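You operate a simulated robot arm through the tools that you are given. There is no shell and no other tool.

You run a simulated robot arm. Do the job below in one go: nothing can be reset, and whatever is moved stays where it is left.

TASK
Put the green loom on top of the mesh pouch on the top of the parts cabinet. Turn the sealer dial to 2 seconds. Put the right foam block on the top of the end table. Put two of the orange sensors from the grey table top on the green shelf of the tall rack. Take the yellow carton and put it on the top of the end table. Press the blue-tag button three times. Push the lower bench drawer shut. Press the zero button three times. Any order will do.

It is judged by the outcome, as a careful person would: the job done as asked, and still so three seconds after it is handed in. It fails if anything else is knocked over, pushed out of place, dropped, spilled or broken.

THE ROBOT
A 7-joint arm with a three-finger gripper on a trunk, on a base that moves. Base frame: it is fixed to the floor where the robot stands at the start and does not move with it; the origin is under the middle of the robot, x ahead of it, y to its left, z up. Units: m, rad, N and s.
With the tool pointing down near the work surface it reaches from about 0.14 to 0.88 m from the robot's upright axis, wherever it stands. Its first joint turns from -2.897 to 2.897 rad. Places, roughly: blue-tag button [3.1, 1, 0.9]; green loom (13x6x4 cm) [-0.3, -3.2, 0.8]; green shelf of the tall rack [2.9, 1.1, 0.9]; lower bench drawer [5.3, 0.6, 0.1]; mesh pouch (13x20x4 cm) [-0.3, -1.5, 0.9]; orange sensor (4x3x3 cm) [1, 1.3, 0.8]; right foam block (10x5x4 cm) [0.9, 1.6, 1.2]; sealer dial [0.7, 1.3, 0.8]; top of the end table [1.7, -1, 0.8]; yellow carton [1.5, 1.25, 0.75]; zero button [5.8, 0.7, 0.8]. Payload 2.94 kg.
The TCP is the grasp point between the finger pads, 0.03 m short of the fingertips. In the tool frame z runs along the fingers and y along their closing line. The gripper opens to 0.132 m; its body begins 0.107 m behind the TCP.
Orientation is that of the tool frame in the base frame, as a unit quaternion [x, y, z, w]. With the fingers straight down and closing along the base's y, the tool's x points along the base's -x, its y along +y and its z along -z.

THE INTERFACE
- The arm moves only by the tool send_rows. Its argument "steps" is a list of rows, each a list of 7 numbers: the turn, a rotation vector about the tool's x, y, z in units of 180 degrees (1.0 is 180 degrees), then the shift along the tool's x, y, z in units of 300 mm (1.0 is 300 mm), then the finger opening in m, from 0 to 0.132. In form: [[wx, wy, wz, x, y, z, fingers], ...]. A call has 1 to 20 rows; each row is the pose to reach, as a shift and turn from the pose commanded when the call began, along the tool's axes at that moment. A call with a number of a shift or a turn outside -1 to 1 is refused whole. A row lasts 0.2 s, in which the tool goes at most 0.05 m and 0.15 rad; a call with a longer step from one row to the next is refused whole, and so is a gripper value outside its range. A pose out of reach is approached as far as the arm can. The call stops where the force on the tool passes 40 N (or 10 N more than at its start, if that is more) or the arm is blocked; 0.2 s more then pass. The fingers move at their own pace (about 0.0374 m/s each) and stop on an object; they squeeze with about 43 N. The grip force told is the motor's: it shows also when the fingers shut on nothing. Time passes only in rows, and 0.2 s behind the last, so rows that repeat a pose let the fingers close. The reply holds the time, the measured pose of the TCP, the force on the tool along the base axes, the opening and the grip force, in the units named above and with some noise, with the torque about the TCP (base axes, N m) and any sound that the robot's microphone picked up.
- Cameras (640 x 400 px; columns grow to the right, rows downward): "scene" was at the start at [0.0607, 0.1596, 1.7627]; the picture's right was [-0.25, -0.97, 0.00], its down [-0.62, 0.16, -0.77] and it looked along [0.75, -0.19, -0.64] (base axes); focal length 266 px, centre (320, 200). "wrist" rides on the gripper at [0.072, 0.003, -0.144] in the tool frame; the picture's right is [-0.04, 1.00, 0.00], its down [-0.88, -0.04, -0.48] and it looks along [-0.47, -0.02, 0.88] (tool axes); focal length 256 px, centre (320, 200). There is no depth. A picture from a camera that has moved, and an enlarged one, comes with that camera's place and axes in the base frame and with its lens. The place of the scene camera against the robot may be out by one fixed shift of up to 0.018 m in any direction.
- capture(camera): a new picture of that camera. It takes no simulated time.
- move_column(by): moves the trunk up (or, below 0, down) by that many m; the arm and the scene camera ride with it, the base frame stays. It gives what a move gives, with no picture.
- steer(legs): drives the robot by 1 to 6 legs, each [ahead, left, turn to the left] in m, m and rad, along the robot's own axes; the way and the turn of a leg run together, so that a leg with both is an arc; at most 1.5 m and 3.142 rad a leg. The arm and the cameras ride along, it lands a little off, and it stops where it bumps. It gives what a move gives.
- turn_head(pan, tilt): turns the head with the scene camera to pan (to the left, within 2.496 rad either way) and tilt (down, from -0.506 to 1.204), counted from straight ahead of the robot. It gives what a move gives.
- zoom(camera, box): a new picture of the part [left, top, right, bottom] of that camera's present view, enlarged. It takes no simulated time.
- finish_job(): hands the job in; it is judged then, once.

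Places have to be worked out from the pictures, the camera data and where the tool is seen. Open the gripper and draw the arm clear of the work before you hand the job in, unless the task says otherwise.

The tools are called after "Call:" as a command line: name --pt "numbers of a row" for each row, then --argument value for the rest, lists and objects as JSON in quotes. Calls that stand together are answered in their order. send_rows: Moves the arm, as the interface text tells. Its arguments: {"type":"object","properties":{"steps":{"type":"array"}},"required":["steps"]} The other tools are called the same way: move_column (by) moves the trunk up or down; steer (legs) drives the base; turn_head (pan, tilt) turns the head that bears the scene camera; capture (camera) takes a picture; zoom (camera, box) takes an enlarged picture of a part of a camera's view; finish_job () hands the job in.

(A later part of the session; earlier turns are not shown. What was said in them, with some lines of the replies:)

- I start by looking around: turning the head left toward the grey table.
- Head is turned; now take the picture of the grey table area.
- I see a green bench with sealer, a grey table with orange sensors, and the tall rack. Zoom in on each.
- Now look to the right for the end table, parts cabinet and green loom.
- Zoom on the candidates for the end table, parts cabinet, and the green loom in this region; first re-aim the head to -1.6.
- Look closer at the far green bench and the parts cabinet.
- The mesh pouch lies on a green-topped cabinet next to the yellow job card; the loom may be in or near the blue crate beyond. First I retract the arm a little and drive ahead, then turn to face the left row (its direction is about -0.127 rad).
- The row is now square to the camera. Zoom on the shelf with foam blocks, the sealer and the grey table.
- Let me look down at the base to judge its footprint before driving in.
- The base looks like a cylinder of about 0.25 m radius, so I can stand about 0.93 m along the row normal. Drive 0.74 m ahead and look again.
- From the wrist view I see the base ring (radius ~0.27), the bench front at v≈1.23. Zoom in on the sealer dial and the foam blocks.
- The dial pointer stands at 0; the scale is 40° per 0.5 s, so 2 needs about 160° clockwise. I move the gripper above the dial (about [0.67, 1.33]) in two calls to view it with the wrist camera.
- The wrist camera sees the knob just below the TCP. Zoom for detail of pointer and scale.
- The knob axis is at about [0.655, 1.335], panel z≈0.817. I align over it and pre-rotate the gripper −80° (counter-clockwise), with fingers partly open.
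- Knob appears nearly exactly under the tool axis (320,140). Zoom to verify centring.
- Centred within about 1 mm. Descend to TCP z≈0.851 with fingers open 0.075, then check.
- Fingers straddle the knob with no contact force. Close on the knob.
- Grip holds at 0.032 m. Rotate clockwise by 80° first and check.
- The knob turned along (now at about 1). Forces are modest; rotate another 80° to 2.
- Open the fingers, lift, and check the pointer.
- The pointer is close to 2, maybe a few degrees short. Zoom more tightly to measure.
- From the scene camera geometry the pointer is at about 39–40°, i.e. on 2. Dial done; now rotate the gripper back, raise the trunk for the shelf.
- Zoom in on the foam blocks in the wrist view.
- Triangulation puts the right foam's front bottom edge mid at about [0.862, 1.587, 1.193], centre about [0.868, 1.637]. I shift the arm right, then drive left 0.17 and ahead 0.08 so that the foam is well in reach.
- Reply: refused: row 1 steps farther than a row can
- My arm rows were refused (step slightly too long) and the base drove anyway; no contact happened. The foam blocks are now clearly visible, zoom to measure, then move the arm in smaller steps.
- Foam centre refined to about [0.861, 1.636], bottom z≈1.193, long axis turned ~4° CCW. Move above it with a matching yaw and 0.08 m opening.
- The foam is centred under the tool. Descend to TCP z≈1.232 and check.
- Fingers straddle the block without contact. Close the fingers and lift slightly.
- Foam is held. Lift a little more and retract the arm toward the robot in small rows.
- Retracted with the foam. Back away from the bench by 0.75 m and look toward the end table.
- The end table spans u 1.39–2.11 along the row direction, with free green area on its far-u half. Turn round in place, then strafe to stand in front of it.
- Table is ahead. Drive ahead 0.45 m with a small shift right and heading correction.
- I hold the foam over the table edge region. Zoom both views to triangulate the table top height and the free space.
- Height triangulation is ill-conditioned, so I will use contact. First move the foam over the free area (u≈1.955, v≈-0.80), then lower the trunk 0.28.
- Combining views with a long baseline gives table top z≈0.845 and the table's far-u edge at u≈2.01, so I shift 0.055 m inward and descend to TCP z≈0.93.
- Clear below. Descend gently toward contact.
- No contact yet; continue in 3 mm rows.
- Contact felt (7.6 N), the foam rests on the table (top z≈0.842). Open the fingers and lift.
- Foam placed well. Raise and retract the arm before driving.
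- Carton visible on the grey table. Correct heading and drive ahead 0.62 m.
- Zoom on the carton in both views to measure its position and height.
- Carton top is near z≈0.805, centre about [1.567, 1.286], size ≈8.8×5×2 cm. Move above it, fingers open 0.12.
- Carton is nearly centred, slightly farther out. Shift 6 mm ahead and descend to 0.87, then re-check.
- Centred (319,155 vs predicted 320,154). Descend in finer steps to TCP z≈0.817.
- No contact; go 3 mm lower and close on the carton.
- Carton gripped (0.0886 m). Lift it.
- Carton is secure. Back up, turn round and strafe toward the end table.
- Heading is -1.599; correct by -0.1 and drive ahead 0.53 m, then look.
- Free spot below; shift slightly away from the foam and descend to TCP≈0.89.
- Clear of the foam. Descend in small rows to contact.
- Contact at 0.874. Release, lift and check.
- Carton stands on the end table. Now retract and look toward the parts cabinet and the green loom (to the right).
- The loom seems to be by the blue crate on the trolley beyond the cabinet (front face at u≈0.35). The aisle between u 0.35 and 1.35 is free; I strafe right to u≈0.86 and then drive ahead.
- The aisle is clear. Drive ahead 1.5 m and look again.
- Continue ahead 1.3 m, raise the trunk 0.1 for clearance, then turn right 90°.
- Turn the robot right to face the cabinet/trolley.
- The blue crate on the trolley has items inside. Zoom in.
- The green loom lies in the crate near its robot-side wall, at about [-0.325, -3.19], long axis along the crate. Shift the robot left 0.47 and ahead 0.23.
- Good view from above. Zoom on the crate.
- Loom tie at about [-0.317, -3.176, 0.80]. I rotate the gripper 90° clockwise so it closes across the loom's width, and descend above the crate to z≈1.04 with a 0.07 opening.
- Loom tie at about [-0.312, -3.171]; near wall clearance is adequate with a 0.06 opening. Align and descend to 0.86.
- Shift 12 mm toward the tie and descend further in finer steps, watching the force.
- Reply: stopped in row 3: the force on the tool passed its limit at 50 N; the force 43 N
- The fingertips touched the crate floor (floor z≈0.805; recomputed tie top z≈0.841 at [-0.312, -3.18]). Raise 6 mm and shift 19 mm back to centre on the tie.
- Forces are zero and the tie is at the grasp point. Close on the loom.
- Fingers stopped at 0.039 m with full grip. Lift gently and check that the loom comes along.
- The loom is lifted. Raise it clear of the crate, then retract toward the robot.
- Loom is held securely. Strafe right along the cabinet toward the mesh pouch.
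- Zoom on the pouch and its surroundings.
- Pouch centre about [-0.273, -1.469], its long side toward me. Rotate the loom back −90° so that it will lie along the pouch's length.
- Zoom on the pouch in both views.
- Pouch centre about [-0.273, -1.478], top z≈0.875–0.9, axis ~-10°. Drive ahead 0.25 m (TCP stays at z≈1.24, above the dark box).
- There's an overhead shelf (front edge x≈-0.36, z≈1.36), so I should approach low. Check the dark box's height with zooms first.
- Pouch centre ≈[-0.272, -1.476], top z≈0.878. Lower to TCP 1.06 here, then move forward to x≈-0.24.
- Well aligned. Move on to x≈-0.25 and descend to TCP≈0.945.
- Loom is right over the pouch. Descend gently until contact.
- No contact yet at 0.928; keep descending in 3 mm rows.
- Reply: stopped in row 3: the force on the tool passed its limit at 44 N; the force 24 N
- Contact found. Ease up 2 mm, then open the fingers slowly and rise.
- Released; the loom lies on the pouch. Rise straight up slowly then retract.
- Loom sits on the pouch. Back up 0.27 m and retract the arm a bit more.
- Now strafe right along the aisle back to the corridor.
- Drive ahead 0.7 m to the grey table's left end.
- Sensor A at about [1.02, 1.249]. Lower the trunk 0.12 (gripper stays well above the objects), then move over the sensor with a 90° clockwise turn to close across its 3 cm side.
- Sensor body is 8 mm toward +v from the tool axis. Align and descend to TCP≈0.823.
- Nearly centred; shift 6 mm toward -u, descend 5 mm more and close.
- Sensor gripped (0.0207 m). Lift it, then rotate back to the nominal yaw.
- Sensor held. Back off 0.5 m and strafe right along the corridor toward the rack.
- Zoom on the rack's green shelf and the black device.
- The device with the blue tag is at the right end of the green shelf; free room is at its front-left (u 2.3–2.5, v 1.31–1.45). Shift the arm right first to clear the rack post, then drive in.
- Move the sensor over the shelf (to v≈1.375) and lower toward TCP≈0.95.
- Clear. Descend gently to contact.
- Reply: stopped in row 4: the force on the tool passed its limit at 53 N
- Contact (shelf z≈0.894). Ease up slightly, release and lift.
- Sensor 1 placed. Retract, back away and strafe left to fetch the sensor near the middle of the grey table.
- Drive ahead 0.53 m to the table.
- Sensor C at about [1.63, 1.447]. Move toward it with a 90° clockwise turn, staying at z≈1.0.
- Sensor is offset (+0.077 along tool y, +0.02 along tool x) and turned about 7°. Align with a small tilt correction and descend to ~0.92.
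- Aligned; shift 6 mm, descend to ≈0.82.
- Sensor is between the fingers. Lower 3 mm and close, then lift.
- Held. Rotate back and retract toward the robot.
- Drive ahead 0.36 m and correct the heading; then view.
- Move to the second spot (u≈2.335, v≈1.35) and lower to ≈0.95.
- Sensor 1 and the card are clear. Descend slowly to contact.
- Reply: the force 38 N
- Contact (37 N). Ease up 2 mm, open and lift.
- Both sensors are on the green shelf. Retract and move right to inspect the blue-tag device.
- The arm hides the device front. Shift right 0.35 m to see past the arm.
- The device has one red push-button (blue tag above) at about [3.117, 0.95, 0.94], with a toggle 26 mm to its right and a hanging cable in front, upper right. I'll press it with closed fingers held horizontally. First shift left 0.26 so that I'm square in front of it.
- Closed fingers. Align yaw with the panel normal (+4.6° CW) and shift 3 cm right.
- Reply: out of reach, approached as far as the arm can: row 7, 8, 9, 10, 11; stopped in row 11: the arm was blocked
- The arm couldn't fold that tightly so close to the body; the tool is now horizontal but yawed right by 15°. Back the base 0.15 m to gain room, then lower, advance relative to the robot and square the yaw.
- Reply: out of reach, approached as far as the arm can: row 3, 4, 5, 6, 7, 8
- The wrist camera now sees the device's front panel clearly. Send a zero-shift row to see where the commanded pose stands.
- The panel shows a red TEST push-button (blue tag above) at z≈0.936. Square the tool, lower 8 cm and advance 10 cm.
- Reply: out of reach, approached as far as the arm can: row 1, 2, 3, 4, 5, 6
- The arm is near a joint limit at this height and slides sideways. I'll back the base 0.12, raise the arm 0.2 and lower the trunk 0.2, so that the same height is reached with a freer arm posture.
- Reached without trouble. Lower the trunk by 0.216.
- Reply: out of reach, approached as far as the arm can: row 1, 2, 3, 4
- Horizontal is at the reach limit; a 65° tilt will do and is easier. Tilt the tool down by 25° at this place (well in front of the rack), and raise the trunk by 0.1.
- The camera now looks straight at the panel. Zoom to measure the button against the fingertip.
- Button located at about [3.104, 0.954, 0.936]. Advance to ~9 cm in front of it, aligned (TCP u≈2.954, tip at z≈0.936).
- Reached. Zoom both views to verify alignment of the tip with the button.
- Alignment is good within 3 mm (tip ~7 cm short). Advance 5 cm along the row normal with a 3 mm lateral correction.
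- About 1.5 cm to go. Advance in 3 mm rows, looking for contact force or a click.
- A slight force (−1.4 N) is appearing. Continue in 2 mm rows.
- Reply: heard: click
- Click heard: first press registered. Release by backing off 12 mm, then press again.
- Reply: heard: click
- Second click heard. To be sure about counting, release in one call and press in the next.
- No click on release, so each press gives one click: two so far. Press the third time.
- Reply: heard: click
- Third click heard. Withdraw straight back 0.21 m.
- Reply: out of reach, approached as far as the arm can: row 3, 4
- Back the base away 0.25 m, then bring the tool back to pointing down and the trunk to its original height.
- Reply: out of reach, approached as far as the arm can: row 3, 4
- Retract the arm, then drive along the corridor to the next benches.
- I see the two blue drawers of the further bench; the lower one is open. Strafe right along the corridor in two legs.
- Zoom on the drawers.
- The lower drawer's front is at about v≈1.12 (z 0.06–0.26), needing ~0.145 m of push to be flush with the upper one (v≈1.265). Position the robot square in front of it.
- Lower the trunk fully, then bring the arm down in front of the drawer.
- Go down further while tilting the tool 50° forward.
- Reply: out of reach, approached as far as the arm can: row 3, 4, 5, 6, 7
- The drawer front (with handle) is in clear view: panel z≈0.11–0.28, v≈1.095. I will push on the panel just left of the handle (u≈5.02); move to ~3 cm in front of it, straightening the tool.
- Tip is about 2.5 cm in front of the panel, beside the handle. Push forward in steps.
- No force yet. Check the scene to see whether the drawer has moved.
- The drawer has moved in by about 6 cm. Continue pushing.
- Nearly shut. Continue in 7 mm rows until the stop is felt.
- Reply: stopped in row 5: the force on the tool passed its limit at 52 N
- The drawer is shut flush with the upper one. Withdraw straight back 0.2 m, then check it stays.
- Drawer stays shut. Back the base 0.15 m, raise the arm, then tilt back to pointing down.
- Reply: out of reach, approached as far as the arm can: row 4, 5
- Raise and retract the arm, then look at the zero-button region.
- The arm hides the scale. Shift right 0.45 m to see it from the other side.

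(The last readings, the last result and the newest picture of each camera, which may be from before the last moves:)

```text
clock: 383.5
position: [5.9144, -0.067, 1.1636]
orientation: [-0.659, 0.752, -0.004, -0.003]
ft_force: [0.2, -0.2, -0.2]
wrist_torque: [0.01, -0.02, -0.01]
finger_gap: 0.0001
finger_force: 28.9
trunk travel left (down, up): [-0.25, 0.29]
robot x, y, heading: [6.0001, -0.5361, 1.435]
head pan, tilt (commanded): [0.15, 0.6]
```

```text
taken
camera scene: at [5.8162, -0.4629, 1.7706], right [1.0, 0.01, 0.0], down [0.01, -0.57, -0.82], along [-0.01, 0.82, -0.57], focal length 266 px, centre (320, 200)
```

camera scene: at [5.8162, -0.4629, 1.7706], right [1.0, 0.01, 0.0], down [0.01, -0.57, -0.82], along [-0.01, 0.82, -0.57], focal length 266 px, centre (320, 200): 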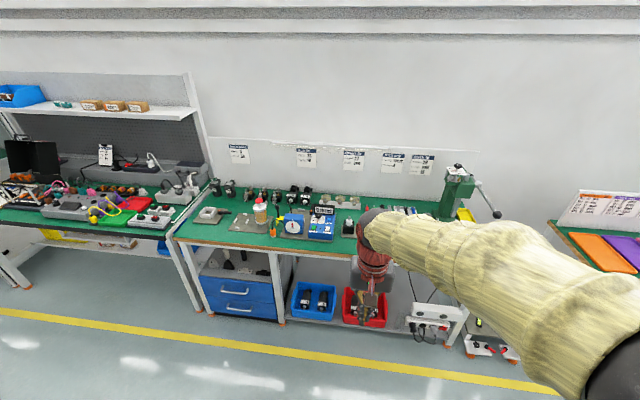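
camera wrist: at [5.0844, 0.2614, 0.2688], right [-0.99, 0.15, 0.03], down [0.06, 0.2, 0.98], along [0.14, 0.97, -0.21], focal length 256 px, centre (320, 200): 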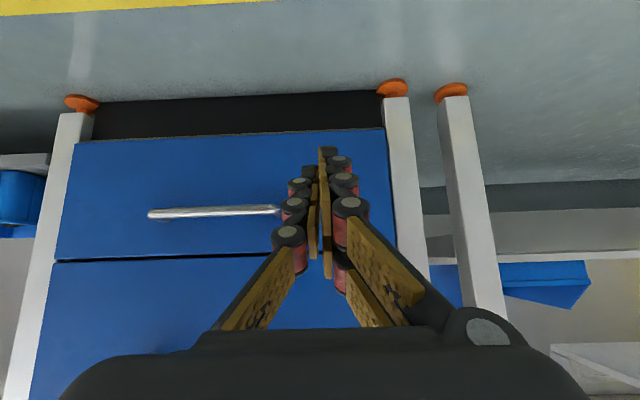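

Call:
zoom --camera "scene" --box '[250, 190, 370, 250]'

Call:
zoom --camera "scene" --box '[276, 204, 340, 244]'

```text
5.33 times, centred on (310, 220) of scene
camera zoom: at [5.8162, -0.4629, 1.7706], right [1.0, 0.01, 0.0], down [0.01, -0.57, -0.82], along [-0.01, 0.82, -0.57], focal length 1418 px, centre (373, 93)
```

zoom: 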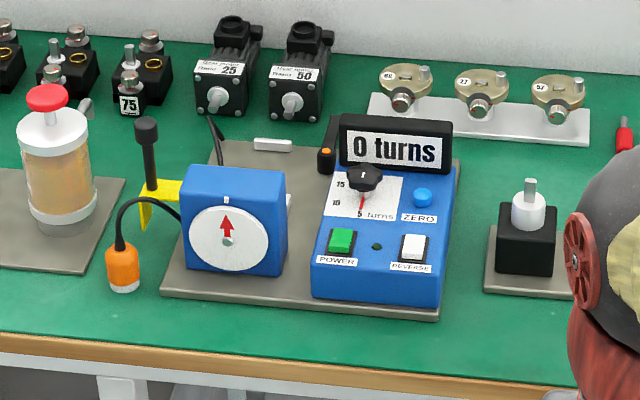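

```text
10.00 times, centred on (308, 224) of scene
camera zoom: at [5.8162, -0.4629, 1.7706], right [1.0, 0.01, 0.0], down [0.01, -0.57, -0.82], along [-0.01, 0.82, -0.57], focal length 2658 px, centre (440, -40)
```

zoom: 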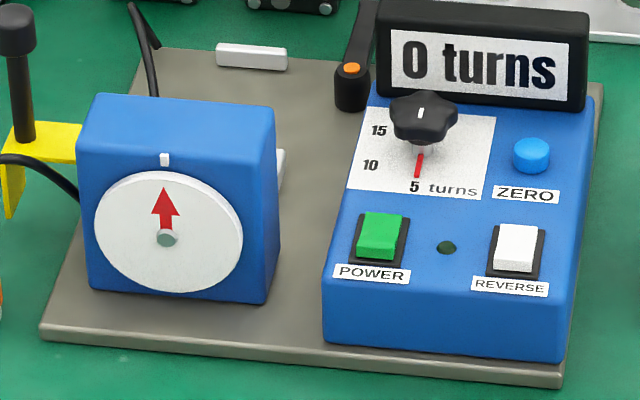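

The ZERO button is a round blue button on top of the blue box, at about [5.85, 0.69]. Drive left 0.28 and ahead 0.58 to bring it within reach.

Call:
steer --legs '[[0, 0.28, 0.01], [0.58, 0, 0]]'

Call:
turn_head --pan 0.0 --tilt 0.75

Call:
capture --camera "wrist"

Call:
capture --camera "scene"

```text
clock: 388.3
position: [5.7223, 0.5186, 1.1625]
orientation: [-0.654, 0.756, -0.004, -0.005]
ft_force: [0.4, 0.1, 0.0]
wrist_torque: [0.03, 0.0, 0.0]
finger_gap: 0.0
finger_force: 29.0
trunk travel left (down, up): [-0.25, 0.29]
robot x, y, heading: [5.8004, 0.0459, 1.42]
head pan, tilt (commanded): [0.15, 0.6]
```

```text
clock: 389.0
position: [5.7222, 0.5196, 1.1633]
orientation: [-0.654, 0.757, -0.004, -0.004]
ft_force: [0.2, 0.0, 0.3]
wrist_torque: [-0.02, 0.03, 0.0]
finger_gap: 0.0001
finger_force: 28.8
trunk travel left (down, up): [-0.25, 0.29]
robot x, y, heading: [5.8032, 0.0488, 1.419]
head pan, tilt (commanded): [0.0, 0.75]
```

```text
taken
camera wrist: at [5.7075, 0.4497, 1.3084], right [-0.98, 0.19, 0.0], down [0.16, 0.87, 0.46], along [0.09, 0.46, -0.89], focal length 256 px, centre (320, 200)
```

wrist: 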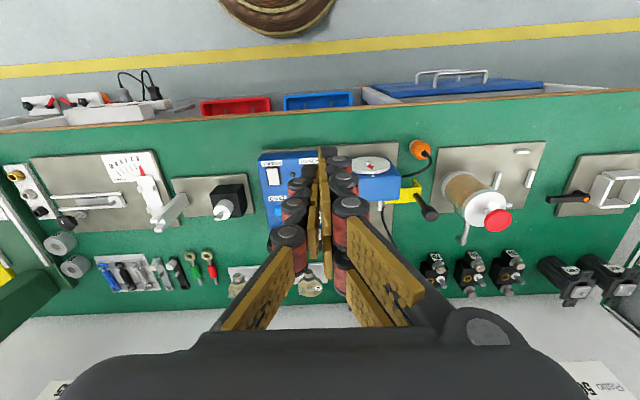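

```text
taken
camera scene: at [5.6304, 0.1173, 1.7578], right [0.99, -0.15, 0.0], down [-0.1, -0.67, -0.73], along [0.11, 0.72, -0.68], focal length 266 px, centre (320, 200)
```

scene: 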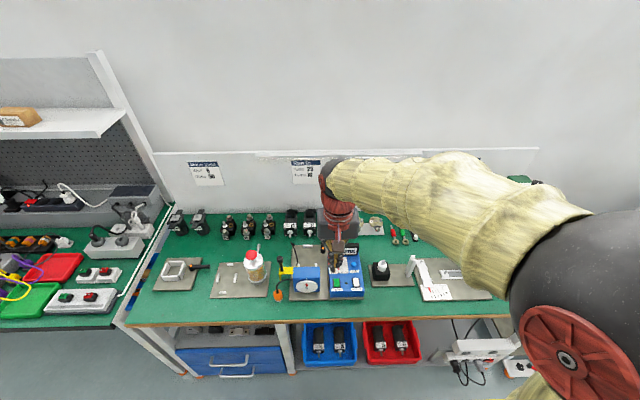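

Zoom the wrist view on the blue box.

Call:
zoom --camera "wrist" --box '[240, 140, 400, 240]'

Call:
zoom --camera "scene" --box '[280, 240, 400, 315]'

```text
4.00 times, centred on (320, 190) of wrist
camera zoom: at [5.7075, 0.4497, 1.3084], right [-0.98, 0.19, 0.0], down [0.16, 0.87, 0.46], along [0.09, 0.46, -0.89], focal length 1024 px, centre (320, 240)
```

zoom: 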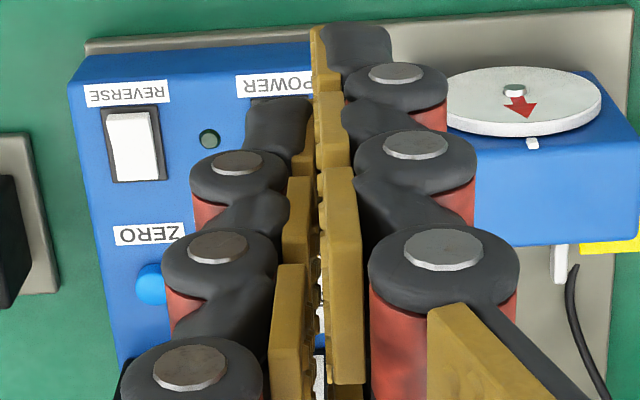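

```text
5.33 times, centred on (340, 278) of scene
camera zoom: at [5.6304, 0.1173, 1.7578], right [0.99, -0.15, 0.0], down [-0.1, -0.67, -0.73], along [0.11, 0.72, -0.68], focal length 1418 px, centre (213, -213)
```

zoom: 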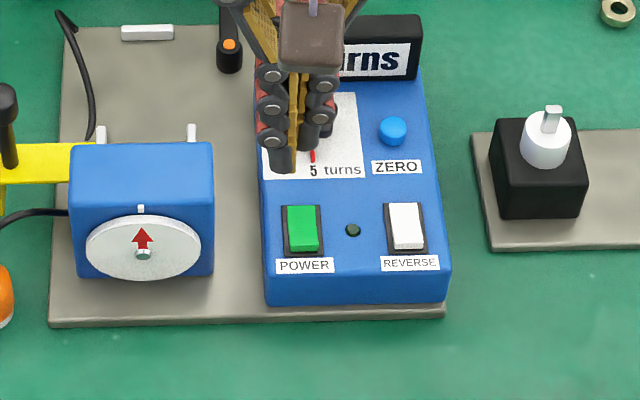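

ZERO button at about [5.849, 0.70, 0.835]. Move the closed fingers above it at z≈1.0.

Call:
send_rows --pt "0 -0.0006 0 -0.109 -0.055 0.05 0.0" --pt "0 -0.0012 0 -0.219 -0.11 0.12 0.0" --pt "0 -0.0018 0 -0.328 -0.166 0.2 0.0" --pt "0 -0.0024 0 -0.437 -0.221 0.29 0.0" --pt "0 -0.003 0 -0.547 -0.277 0.38 0.0" --pt "0 -0.0036 0 -0.656 -0.332 0.46 0.0" --pt "0 -0.0036 0 -0.656 -0.332 0.5 0.0"

Call:
capture --camera "wrist"

Call:
zoom --camera "scene" --box '[280, 240, 400, 315]'

```text
clock: 390.6
position: [5.8474, 0.6982, 1.0088]
orientation: [-0.654, 0.757, -0.001, 0.0]
ft_force: [-0.2, -0.5, 0.0]
wrist_torque: [-0.01, 0.01, 0.01]
finger_gap: 0.0
finger_force: 28.8
trunk travel left (down, up): [-0.25, 0.29]
robot x, y, heading: [5.8, 0.0458, 1.423]
head pan, tilt (commanded): [0.0, 0.75]
```

```text
taken
camera wrist: at [5.8336, 0.6275, 1.152], right [-0.98, 0.19, 0.0], down [0.16, 0.86, 0.47], along [0.09, 0.47, -0.88], focal length 256 px, centre (320, 200)
```

wrist: 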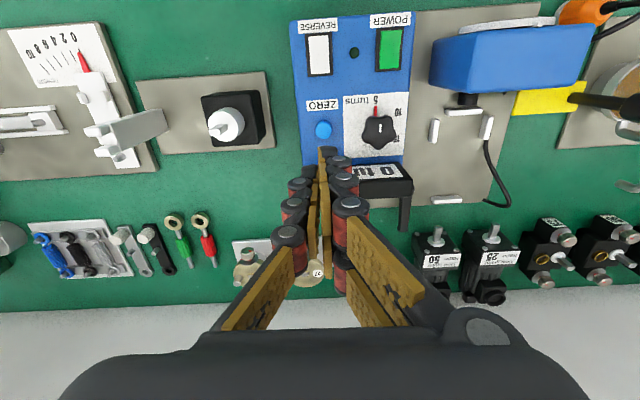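

```text
5.33 times, centred on (340, 278) of scene
camera zoom: at [5.6307, 0.1176, 1.7578], right [0.99, -0.15, 0.0], down [-0.1, -0.67, -0.73], along [0.11, 0.72, -0.68], focal length 1418 px, centre (213, -213)
```

zoom: 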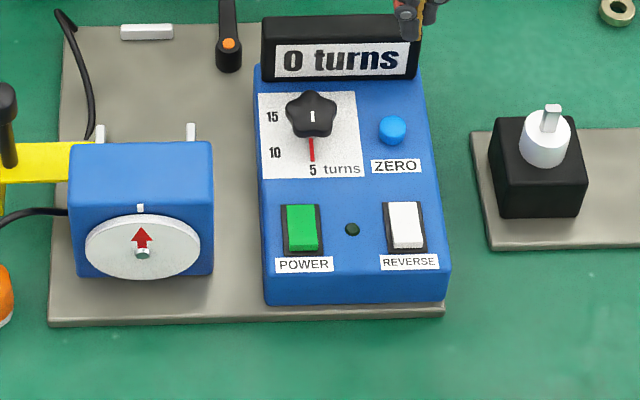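

Nearly above the button. Zoom the wrist view for precision.

Call:
zoom --camera "wrist" --box '[280, 95, 376, 155]'

```text
6.67 times, centred on (328, 125) of wrist
camera zoom: at [5.8336, 0.6275, 1.152], right [-0.98, 0.19, 0.0], down [0.16, 0.86, 0.47], along [0.09, 0.47, -0.88], focal length 1707 px, centre (267, 700)
```

zoom: 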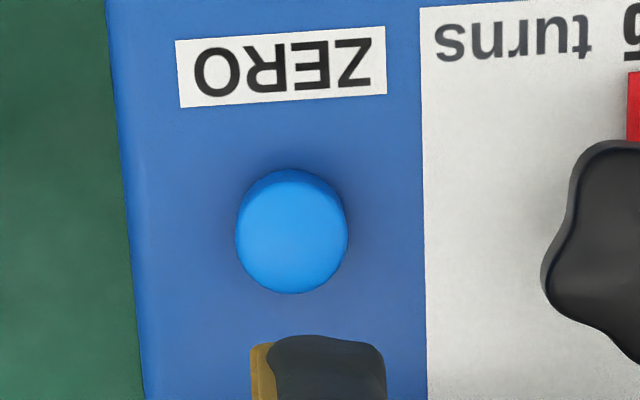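

Button is 4.7 mm off the axis; I offset by 11.7 mm in tool y so that the single fingertip is centred on it, and descend to TCP≈0.885.

Call:
send_rows --pt "0 0 0 0 0.02 0.1 0.0" --pt "0 0 0 -0.003 0.039 0.2 0.0" --pt "0 0 0 -0.005 0.039 0.3 0.0" --pt "0 0 0 -0.005 0.039 0.37 0.0" --pt "0 0 0 -0.005 0.039 0.41 0.0"

Call:
zoom --camera "wrist" --box '[250, 110, 410, 210]'

Call:
zoom --camera "scene" --box '[300, 235, 380, 285]'

```text
clock: 391.8
position: [5.8359, 0.7018, 0.8883]
orientation: [-0.654, 0.756, -0.001, 0.0]
ft_force: [-0.3, -0.3, 0.7]
wrist_torque: [0.02, 0.03, 0.0]
finger_gap: 0.0001
finger_force: 27.9
trunk travel left (down, up): [-0.25, 0.29]
robot x, y, heading: [5.8016, 0.0449, 1.418]
head pan, tilt (commanded): [0.0, 0.75]
```

```text
4.00 times, centred on (330, 160) of wrist
camera zoom: at [5.8218, 0.6312, 1.032], right [-0.98, 0.19, 0.0], down [0.16, 0.86, 0.47], along [0.09, 0.47, -0.88], focal length 1024 px, centre (280, 360)
```

zoom: 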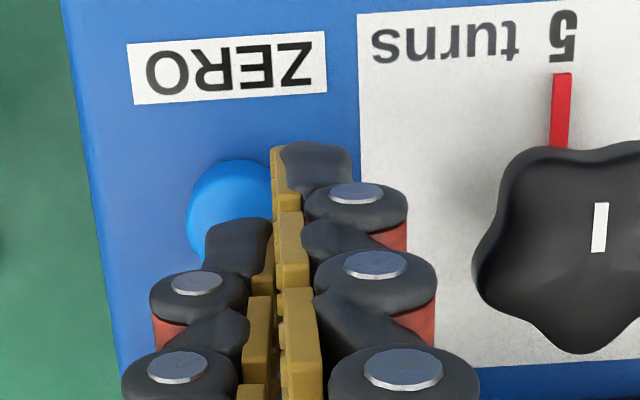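

```text
8.00 times, centred on (340, 260) of scene
camera zoom: at [5.6305, 0.1174, 1.7577], right [0.99, -0.15, 0.0], down [-0.1, -0.67, -0.73], along [0.11, 0.72, -0.68], focal length 2126 px, centre (160, -280)
```

zoom: 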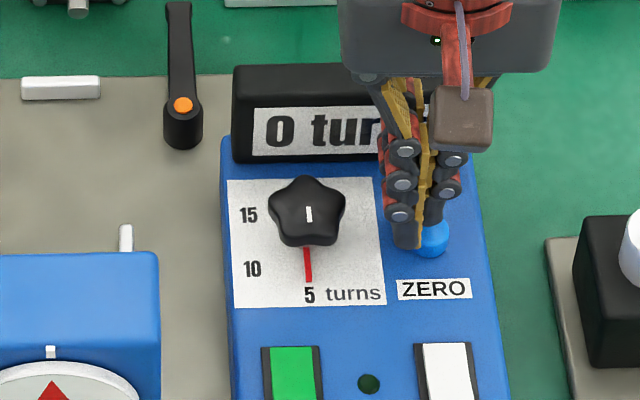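

Predicted landing of the single fingertip coincides with the button centre. Descend in 3 mm rows.

Call:
send_rows --pt "0 0 0 0 0 0.01 0.0" --pt "0 0 0 0 0 0.02 0.0" --pt "0 0 0 0 0 0.03 0.0" --pt "0 0 0 0 0 0.04 0.0" --pt "0 0 0 0 0 0.05 0.0"

```text
clock: 393.0
position: [5.8378, 0.6999, 0.8715]
orientation: [-0.654, 0.756, 0.0, 0.0]
ft_force: [0.2, 0.4, 3.6]
wrist_torque: [0.04, -0.02, 0.01]
finger_gap: 0.0001
finger_force: 28.1
trunk travel left (down, up): [-0.25, 0.29]
robot x, y, heading: [5.803, 0.0492, 1.421]
head pan, tilt (commanded): [0.0, 0.75]
heard: click
```

Click: first ZERO press. Release by 10 mm and check.

Call:
send_rows --pt "0 0 0 0 0 -0.015 0.0" --pt "0 0 0 0 0 -0.035 0.0" --pt "0 0 0 0 0 -0.035 0.0"

Call:
send_rows --pt "0 0 0 0 0 0.012 0.0" --pt "0 0 0 0 0 0.022 0.0" --pt "0 0 0 0 0 0.03 0.0" --pt "0 0 0 0 0 0.036 0.0"

```text
clock: 393.8
position: [5.838, 0.7005, 0.883]
orientation: [-0.654, 0.757, -0.001, -0.002]
ft_force: [1.0, 0.4, -0.3]
wrist_torque: [-0.02, -0.01, 0.03]
finger_gap: 0.0
finger_force: 28.2
trunk travel left (down, up): [-0.25, 0.29]
robot x, y, heading: [5.8012, 0.0479, 1.426]
head pan, tilt (commanded): [0.0, 0.75]
```

```text
clock: 394.8
position: [5.8366, 0.7012, 0.8725]
orientation: [-0.654, 0.756, -0.001, 0.0]
ft_force: [1.6, -0.3, 3.2]
wrist_torque: [-0.03, -0.08, 0.01]
finger_gap: 0.0001
finger_force: 28.2
trunk travel left (down, up): [-0.25, 0.29]
robot x, y, heading: [5.8019, 0.0454, 1.423]
head pan, tilt (commanded): [0.0, 0.75]
heard: click
```

Second click heard. Release and press the third time.

Call:
send_rows --pt "0 0 0 0 0 -0.015 0.0" --pt "0 0 0 0 0 -0.035 0.0" --pt "0 0 0 0 0 -0.035 0.0"

Call:
send_rows --pt "0 0 0 0 0 0.012 0.0" --pt "0 0 0 0 0 0.022 0.0" --pt "0 0 0 0 0 0.03 0.0" --pt "0 0 0 0 0 0.036 0.0"

```text
clock: 395.6
position: [5.8363, 0.7003, 0.8831]
orientation: [-0.654, 0.756, -0.001, -0.001]
ft_force: [0.0, 0.7, -0.4]
wrist_torque: [0.02, -0.01, -0.01]
finger_gap: 0.0
finger_force: 28.6
trunk travel left (down, up): [-0.25, 0.29]
robot x, y, heading: [5.8043, 0.0428, 1.425]
head pan, tilt (commanded): [0.0, 0.75]
```

```text
clock: 396.6
position: [5.8379, 0.6993, 0.8733]
orientation: [-0.654, 0.757, -0.001, 0.0]
ft_force: [0.2, -0.2, 3.1]
wrist_torque: [-0.01, 0.04, 0.02]
finger_gap: 0.0
finger_force: 28.5
trunk travel left (down, up): [-0.25, 0.29]
robot x, y, heading: [5.8017, 0.0458, 1.419]
head pan, tilt (commanded): [0.0, 0.75]
heard: click
```

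Third click. Lift straight up, then retract.

Call:
send_rows --pt "0 0 0 0 0 -0.06 0.0" --pt "0 0 0 0 0 -0.2 0.0" --pt "0 0 0 0 0 -0.35 0.0" --pt "0 0 0 0 0 -0.5 0.0" --pt "0 0 0 0 0 -0.65 0.0" --pt "0 0 0 0 0 -0.8 0.0" --pt "0 0 0 0.13 0 -0.85 0.03" --pt "0 0 0 0.28 0 -0.85 0.06" --pt "0 0 0 0.43 0 -0.85 0.1" --pt "0 0 0 0.58 0 -0.85 0.1" --pt "0 0 0 0.73 0 -0.85 0.1"

Call:
capture --camera "wrist"

Call:
capture --camera "scene"

```text
clock: 399.0
position: [5.805, 0.4806, 1.1296]
orientation: [-0.654, 0.757, 0.0, 0.0]
ft_force: [0.1, 0.2, 0.2]
wrist_torque: [0.01, -0.02, 0.0]
finger_gap: 0.0784
finger_force: 0.0
trunk travel left (down, up): [-0.25, 0.29]
robot x, y, heading: [5.8021, 0.0448, 1.421]
head pan, tilt (commanded): [0.0, 0.75]
```

```text
taken
camera wrist: at [5.7905, 0.409, 1.2738], right [-0.98, 0.19, 0.0], down [0.16, 0.86, 0.48], along [0.09, 0.47, -0.88], focal length 256 px, centre (320, 200)
```

wrist: 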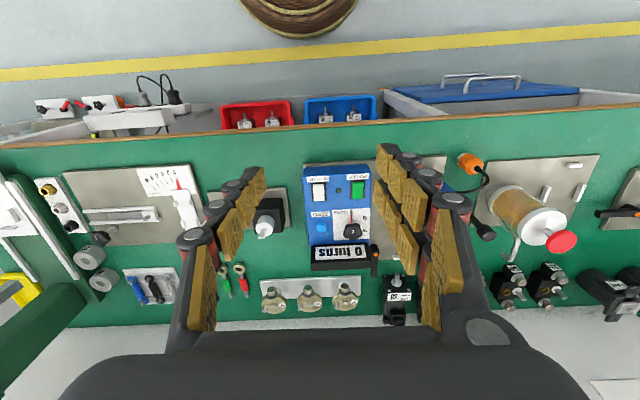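

```text
taken
camera scene: at [5.6305, 0.1163, 1.7578], right [0.99, -0.15, 0.0], down [-0.1, -0.67, -0.73], along [0.11, 0.72, -0.68], focal length 266 px, centre (320, 200)
```

scene: 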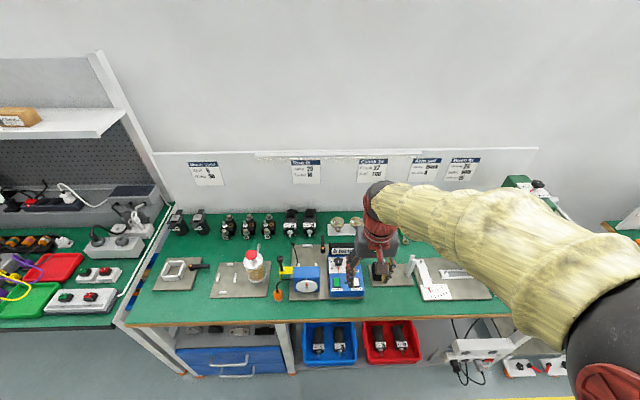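

All presses done and drawers shut. I'd like to double-check the sealer dial more precisely, so I back off and strafe left along the corridor.

Call:
steer --legs '[[-0.5, 0, 0.02], [0, 1.4, 0], [0, 1.4, 0]]'

Call:
capture --camera "scene"

```text
clock: 415.3
position: [2.9147, 0.3418, 1.1284]
orientation: [-0.66, 0.751, 0.0, -0.001]
ft_force: [0.0, -0.4, -0.1]
wrist_torque: [0.01, 0.01, 0.0]
finger_gap: 0.1001
finger_force: 0.1
trunk travel left (down, up): [-0.25, 0.29]
robot x, y, heading: [2.9145, -0.0931, 1.433]
head pan, tilt (commanded): [0.0, 0.75]
```

```text
taken
camera scene: at [2.7444, -0.0245, 1.7577], right [0.99, -0.14, 0.0], down [-0.09, -0.68, -0.73], along [0.1, 0.72, -0.68], focal length 266 px, centre (320, 200)
```

scene: 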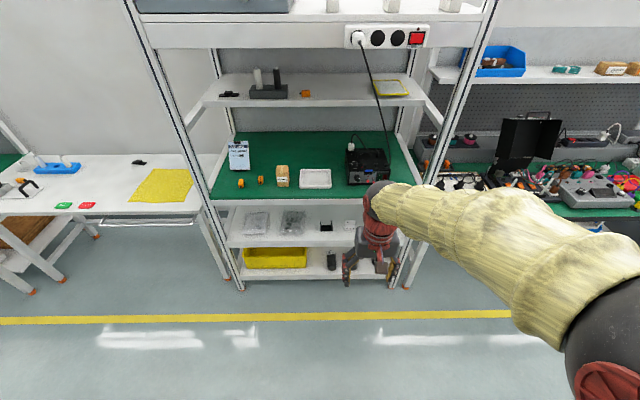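

Both sensors are in place on the shelf. Continue left to the sealer bench.

Call:
steer --legs '[[0, 1.1, 0.005], [0, 1.05, 0.005]]'

Call:
capture --camera "scene"

```text
clock: 425.9
position: [0.8207, 0.6924, 1.13]
orientation: [-0.64, 0.769, 0.0, -0.001]
ft_force: [1.0, -0.2, 0.2]
wrist_torque: [0.04, 0.0, 0.03]
finger_gap: 0.1001
finger_force: 0.0
trunk travel left (down, up): [-0.25, 0.29]
robot x, y, heading: [0.8046, 0.2585, 1.384]
head pan, tilt (commanded): [0.0, 0.75]
```

```text
taken
camera scene: at [0.6329, 0.3373, 1.7577], right [0.98, -0.19, 0.0], down [-0.13, -0.67, -0.73], along [0.14, 0.72, -0.68], focal length 266 px, centre (320, 200)
```

scene: 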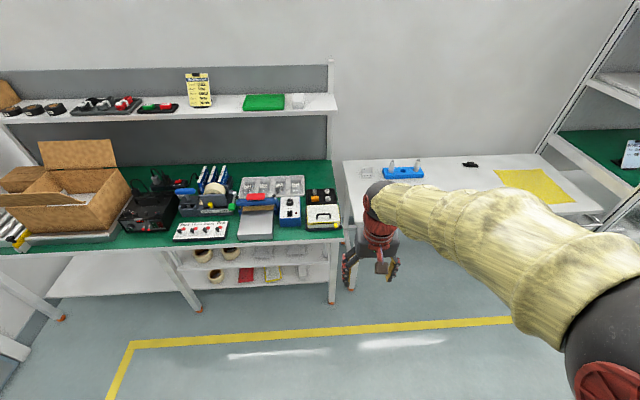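

Correct heading, drive ahead 0.48 and look at the dial.

Call:
steer --legs '[[0, 0, 0.06], [0.48, 0, 0]]'

Call:
capture --camera "scene"

Call:
capture --camera "wrist"

```text
clock: 429.2
position: [0.8583, 1.1664, 1.1279]
orientation: [-0.661, 0.751, 0.0, 0.0]
ft_force: [0.6, 0.3, -0.4]
wrist_torque: [-0.06, 0.02, 0.0]
finger_gap: 0.0999
finger_force: 0.0
trunk travel left (down, up): [-0.25, 0.29]
robot x, y, heading: [0.8632, 0.7301, 1.441]
head pan, tilt (commanded): [0.0, 0.75]
```

```text
taken
camera scene: at [0.6903, 0.7996, 1.7577], right [0.99, -0.13, 0.0], down [-0.09, -0.68, -0.73], along [0.1, 0.72, -0.68], focal length 266 px, centre (320, 200)
```

scene: 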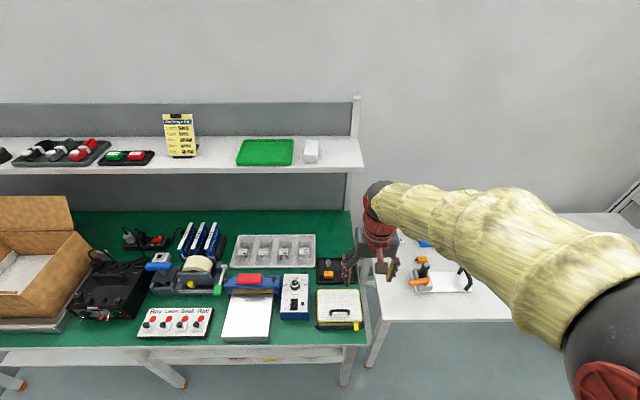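

```text
taken
camera wrist: at [0.8453, 1.0955, 1.2734], right [-0.99, 0.17, 0.0], down [0.15, 0.87, 0.47], along [0.08, 0.47, -0.88], focal length 256 px, centre (320, 200)
```

wrist: 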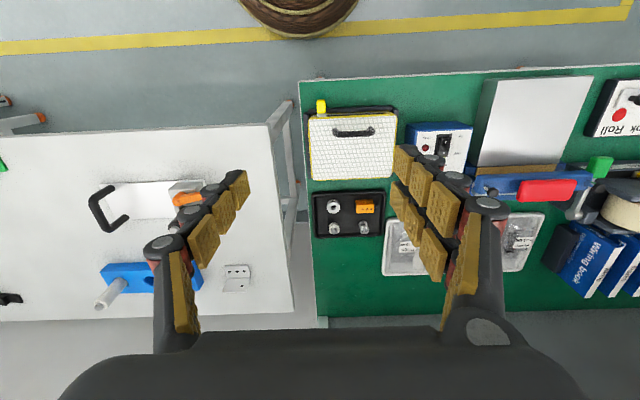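

Zoom on the dial from the scene camera, which now looks at it almost straight on.

Call:
zoom --camera "scene" --box '[278, 270, 314, 300]'

```text
13.33 times, centred on (296, 285) of scene
camera zoom: at [0.6903, 0.7996, 1.7577], right [0.99, -0.13, 0.0], down [-0.09, -0.68, -0.73], along [0.1, 0.72, -0.68], focal length 3544 px, centre (640, -933)
```

zoom: 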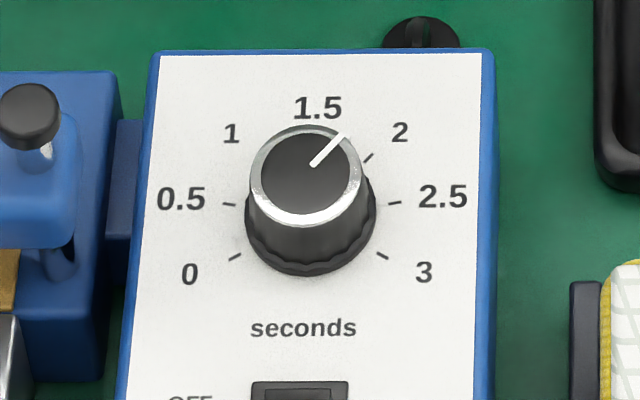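

The pointer measures about 40°, exactly on 2. Everything is done; back the robot away so that the open gripper is clear of the work.

Call:
steer --legs '[[-0.5, 0, 0]]'

Call:
turn_head --pan -2.2 --tilt 0.6

Call:
capture --camera "scene"

```text
clock: 432.1
position: [0.7923, 0.6758, 1.1298]
orientation: [-0.664, 0.748, -0.001, 0.0]
ft_force: [0.0, -0.3, -1.4]
wrist_torque: [0.0, 0.0, -0.05]
finger_gap: 0.1001
finger_force: 0.0
trunk travel left (down, up): [-0.25, 0.29]
robot x, y, heading: [0.8027, 0.2374, 1.453]
head pan, tilt (commanded): [0.0, 0.75]
```

```text
clock: 434.2
position: [0.7931, 0.6774, 1.1292]
orientation: [-0.664, 0.748, -0.001, -0.001]
ft_force: [-0.6, 0.2, 1.1]
wrist_torque: [0.0, 0.03, 0.01]
finger_gap: 0.1001
finger_force: 0.2
trunk travel left (down, up): [-0.25, 0.29]
robot x, y, heading: [0.8006, 0.2401, 1.444]
head pan, tilt (commanded): [-2.201, 0.6]
```

```text
taken
camera scene: at [0.6808, 0.1656, 1.7707], right [-0.68, -0.73, 0.0], down [-0.41, 0.39, -0.83], along [0.6, -0.56, -0.56], focal length 266 px, centre (320, 200)
```

scene: 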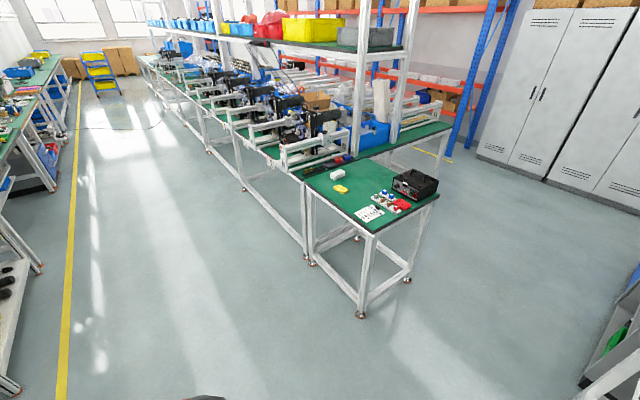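

The foam block and the carton stand on the end table, the loom lies on the pouch, both sensors are on the green shelf, the drawer is shut, the dial is on 2, and both buttons were pressed three times. The gripper is open and clear, so I hand in the job.

Call:
finish_job

```text
The job is handed in.
```

I did all eight parts of the job and handed it in. I don't have the judge's result.

- **Green loom:** it lies on the mesh pouch on top of the parts cabinet.
- **Sealer dial:** it points to 2 seconds. I went back for a second look, and the pointer measured about 40°, which is the 2 mark.
- **Right foam block and yellow carton:** both stand on the end table, and I saw them still in place just before handing in.
- **Orange sensors:** two from the grey table top are on the green shelf of the tall rack.
- **Blue-tag button:** I pressed it three times and heard three clicks. I took it to be the red TEST button on the device with the blue tag.
- **Lower bench drawer:** it is shut flush with the drawer above it.
- **Zero button:** I pressed it three times and heard three clicks.

While I was placing things, the gripper pressed briefly harder than intended in a few spots, up to about 53 N. These were the crate floor, the pouch, the rack shelf and the drawer stop. I saw nothing knocked over or pushed out of place.

The gripper is open, and the robot has backed away from the benches.
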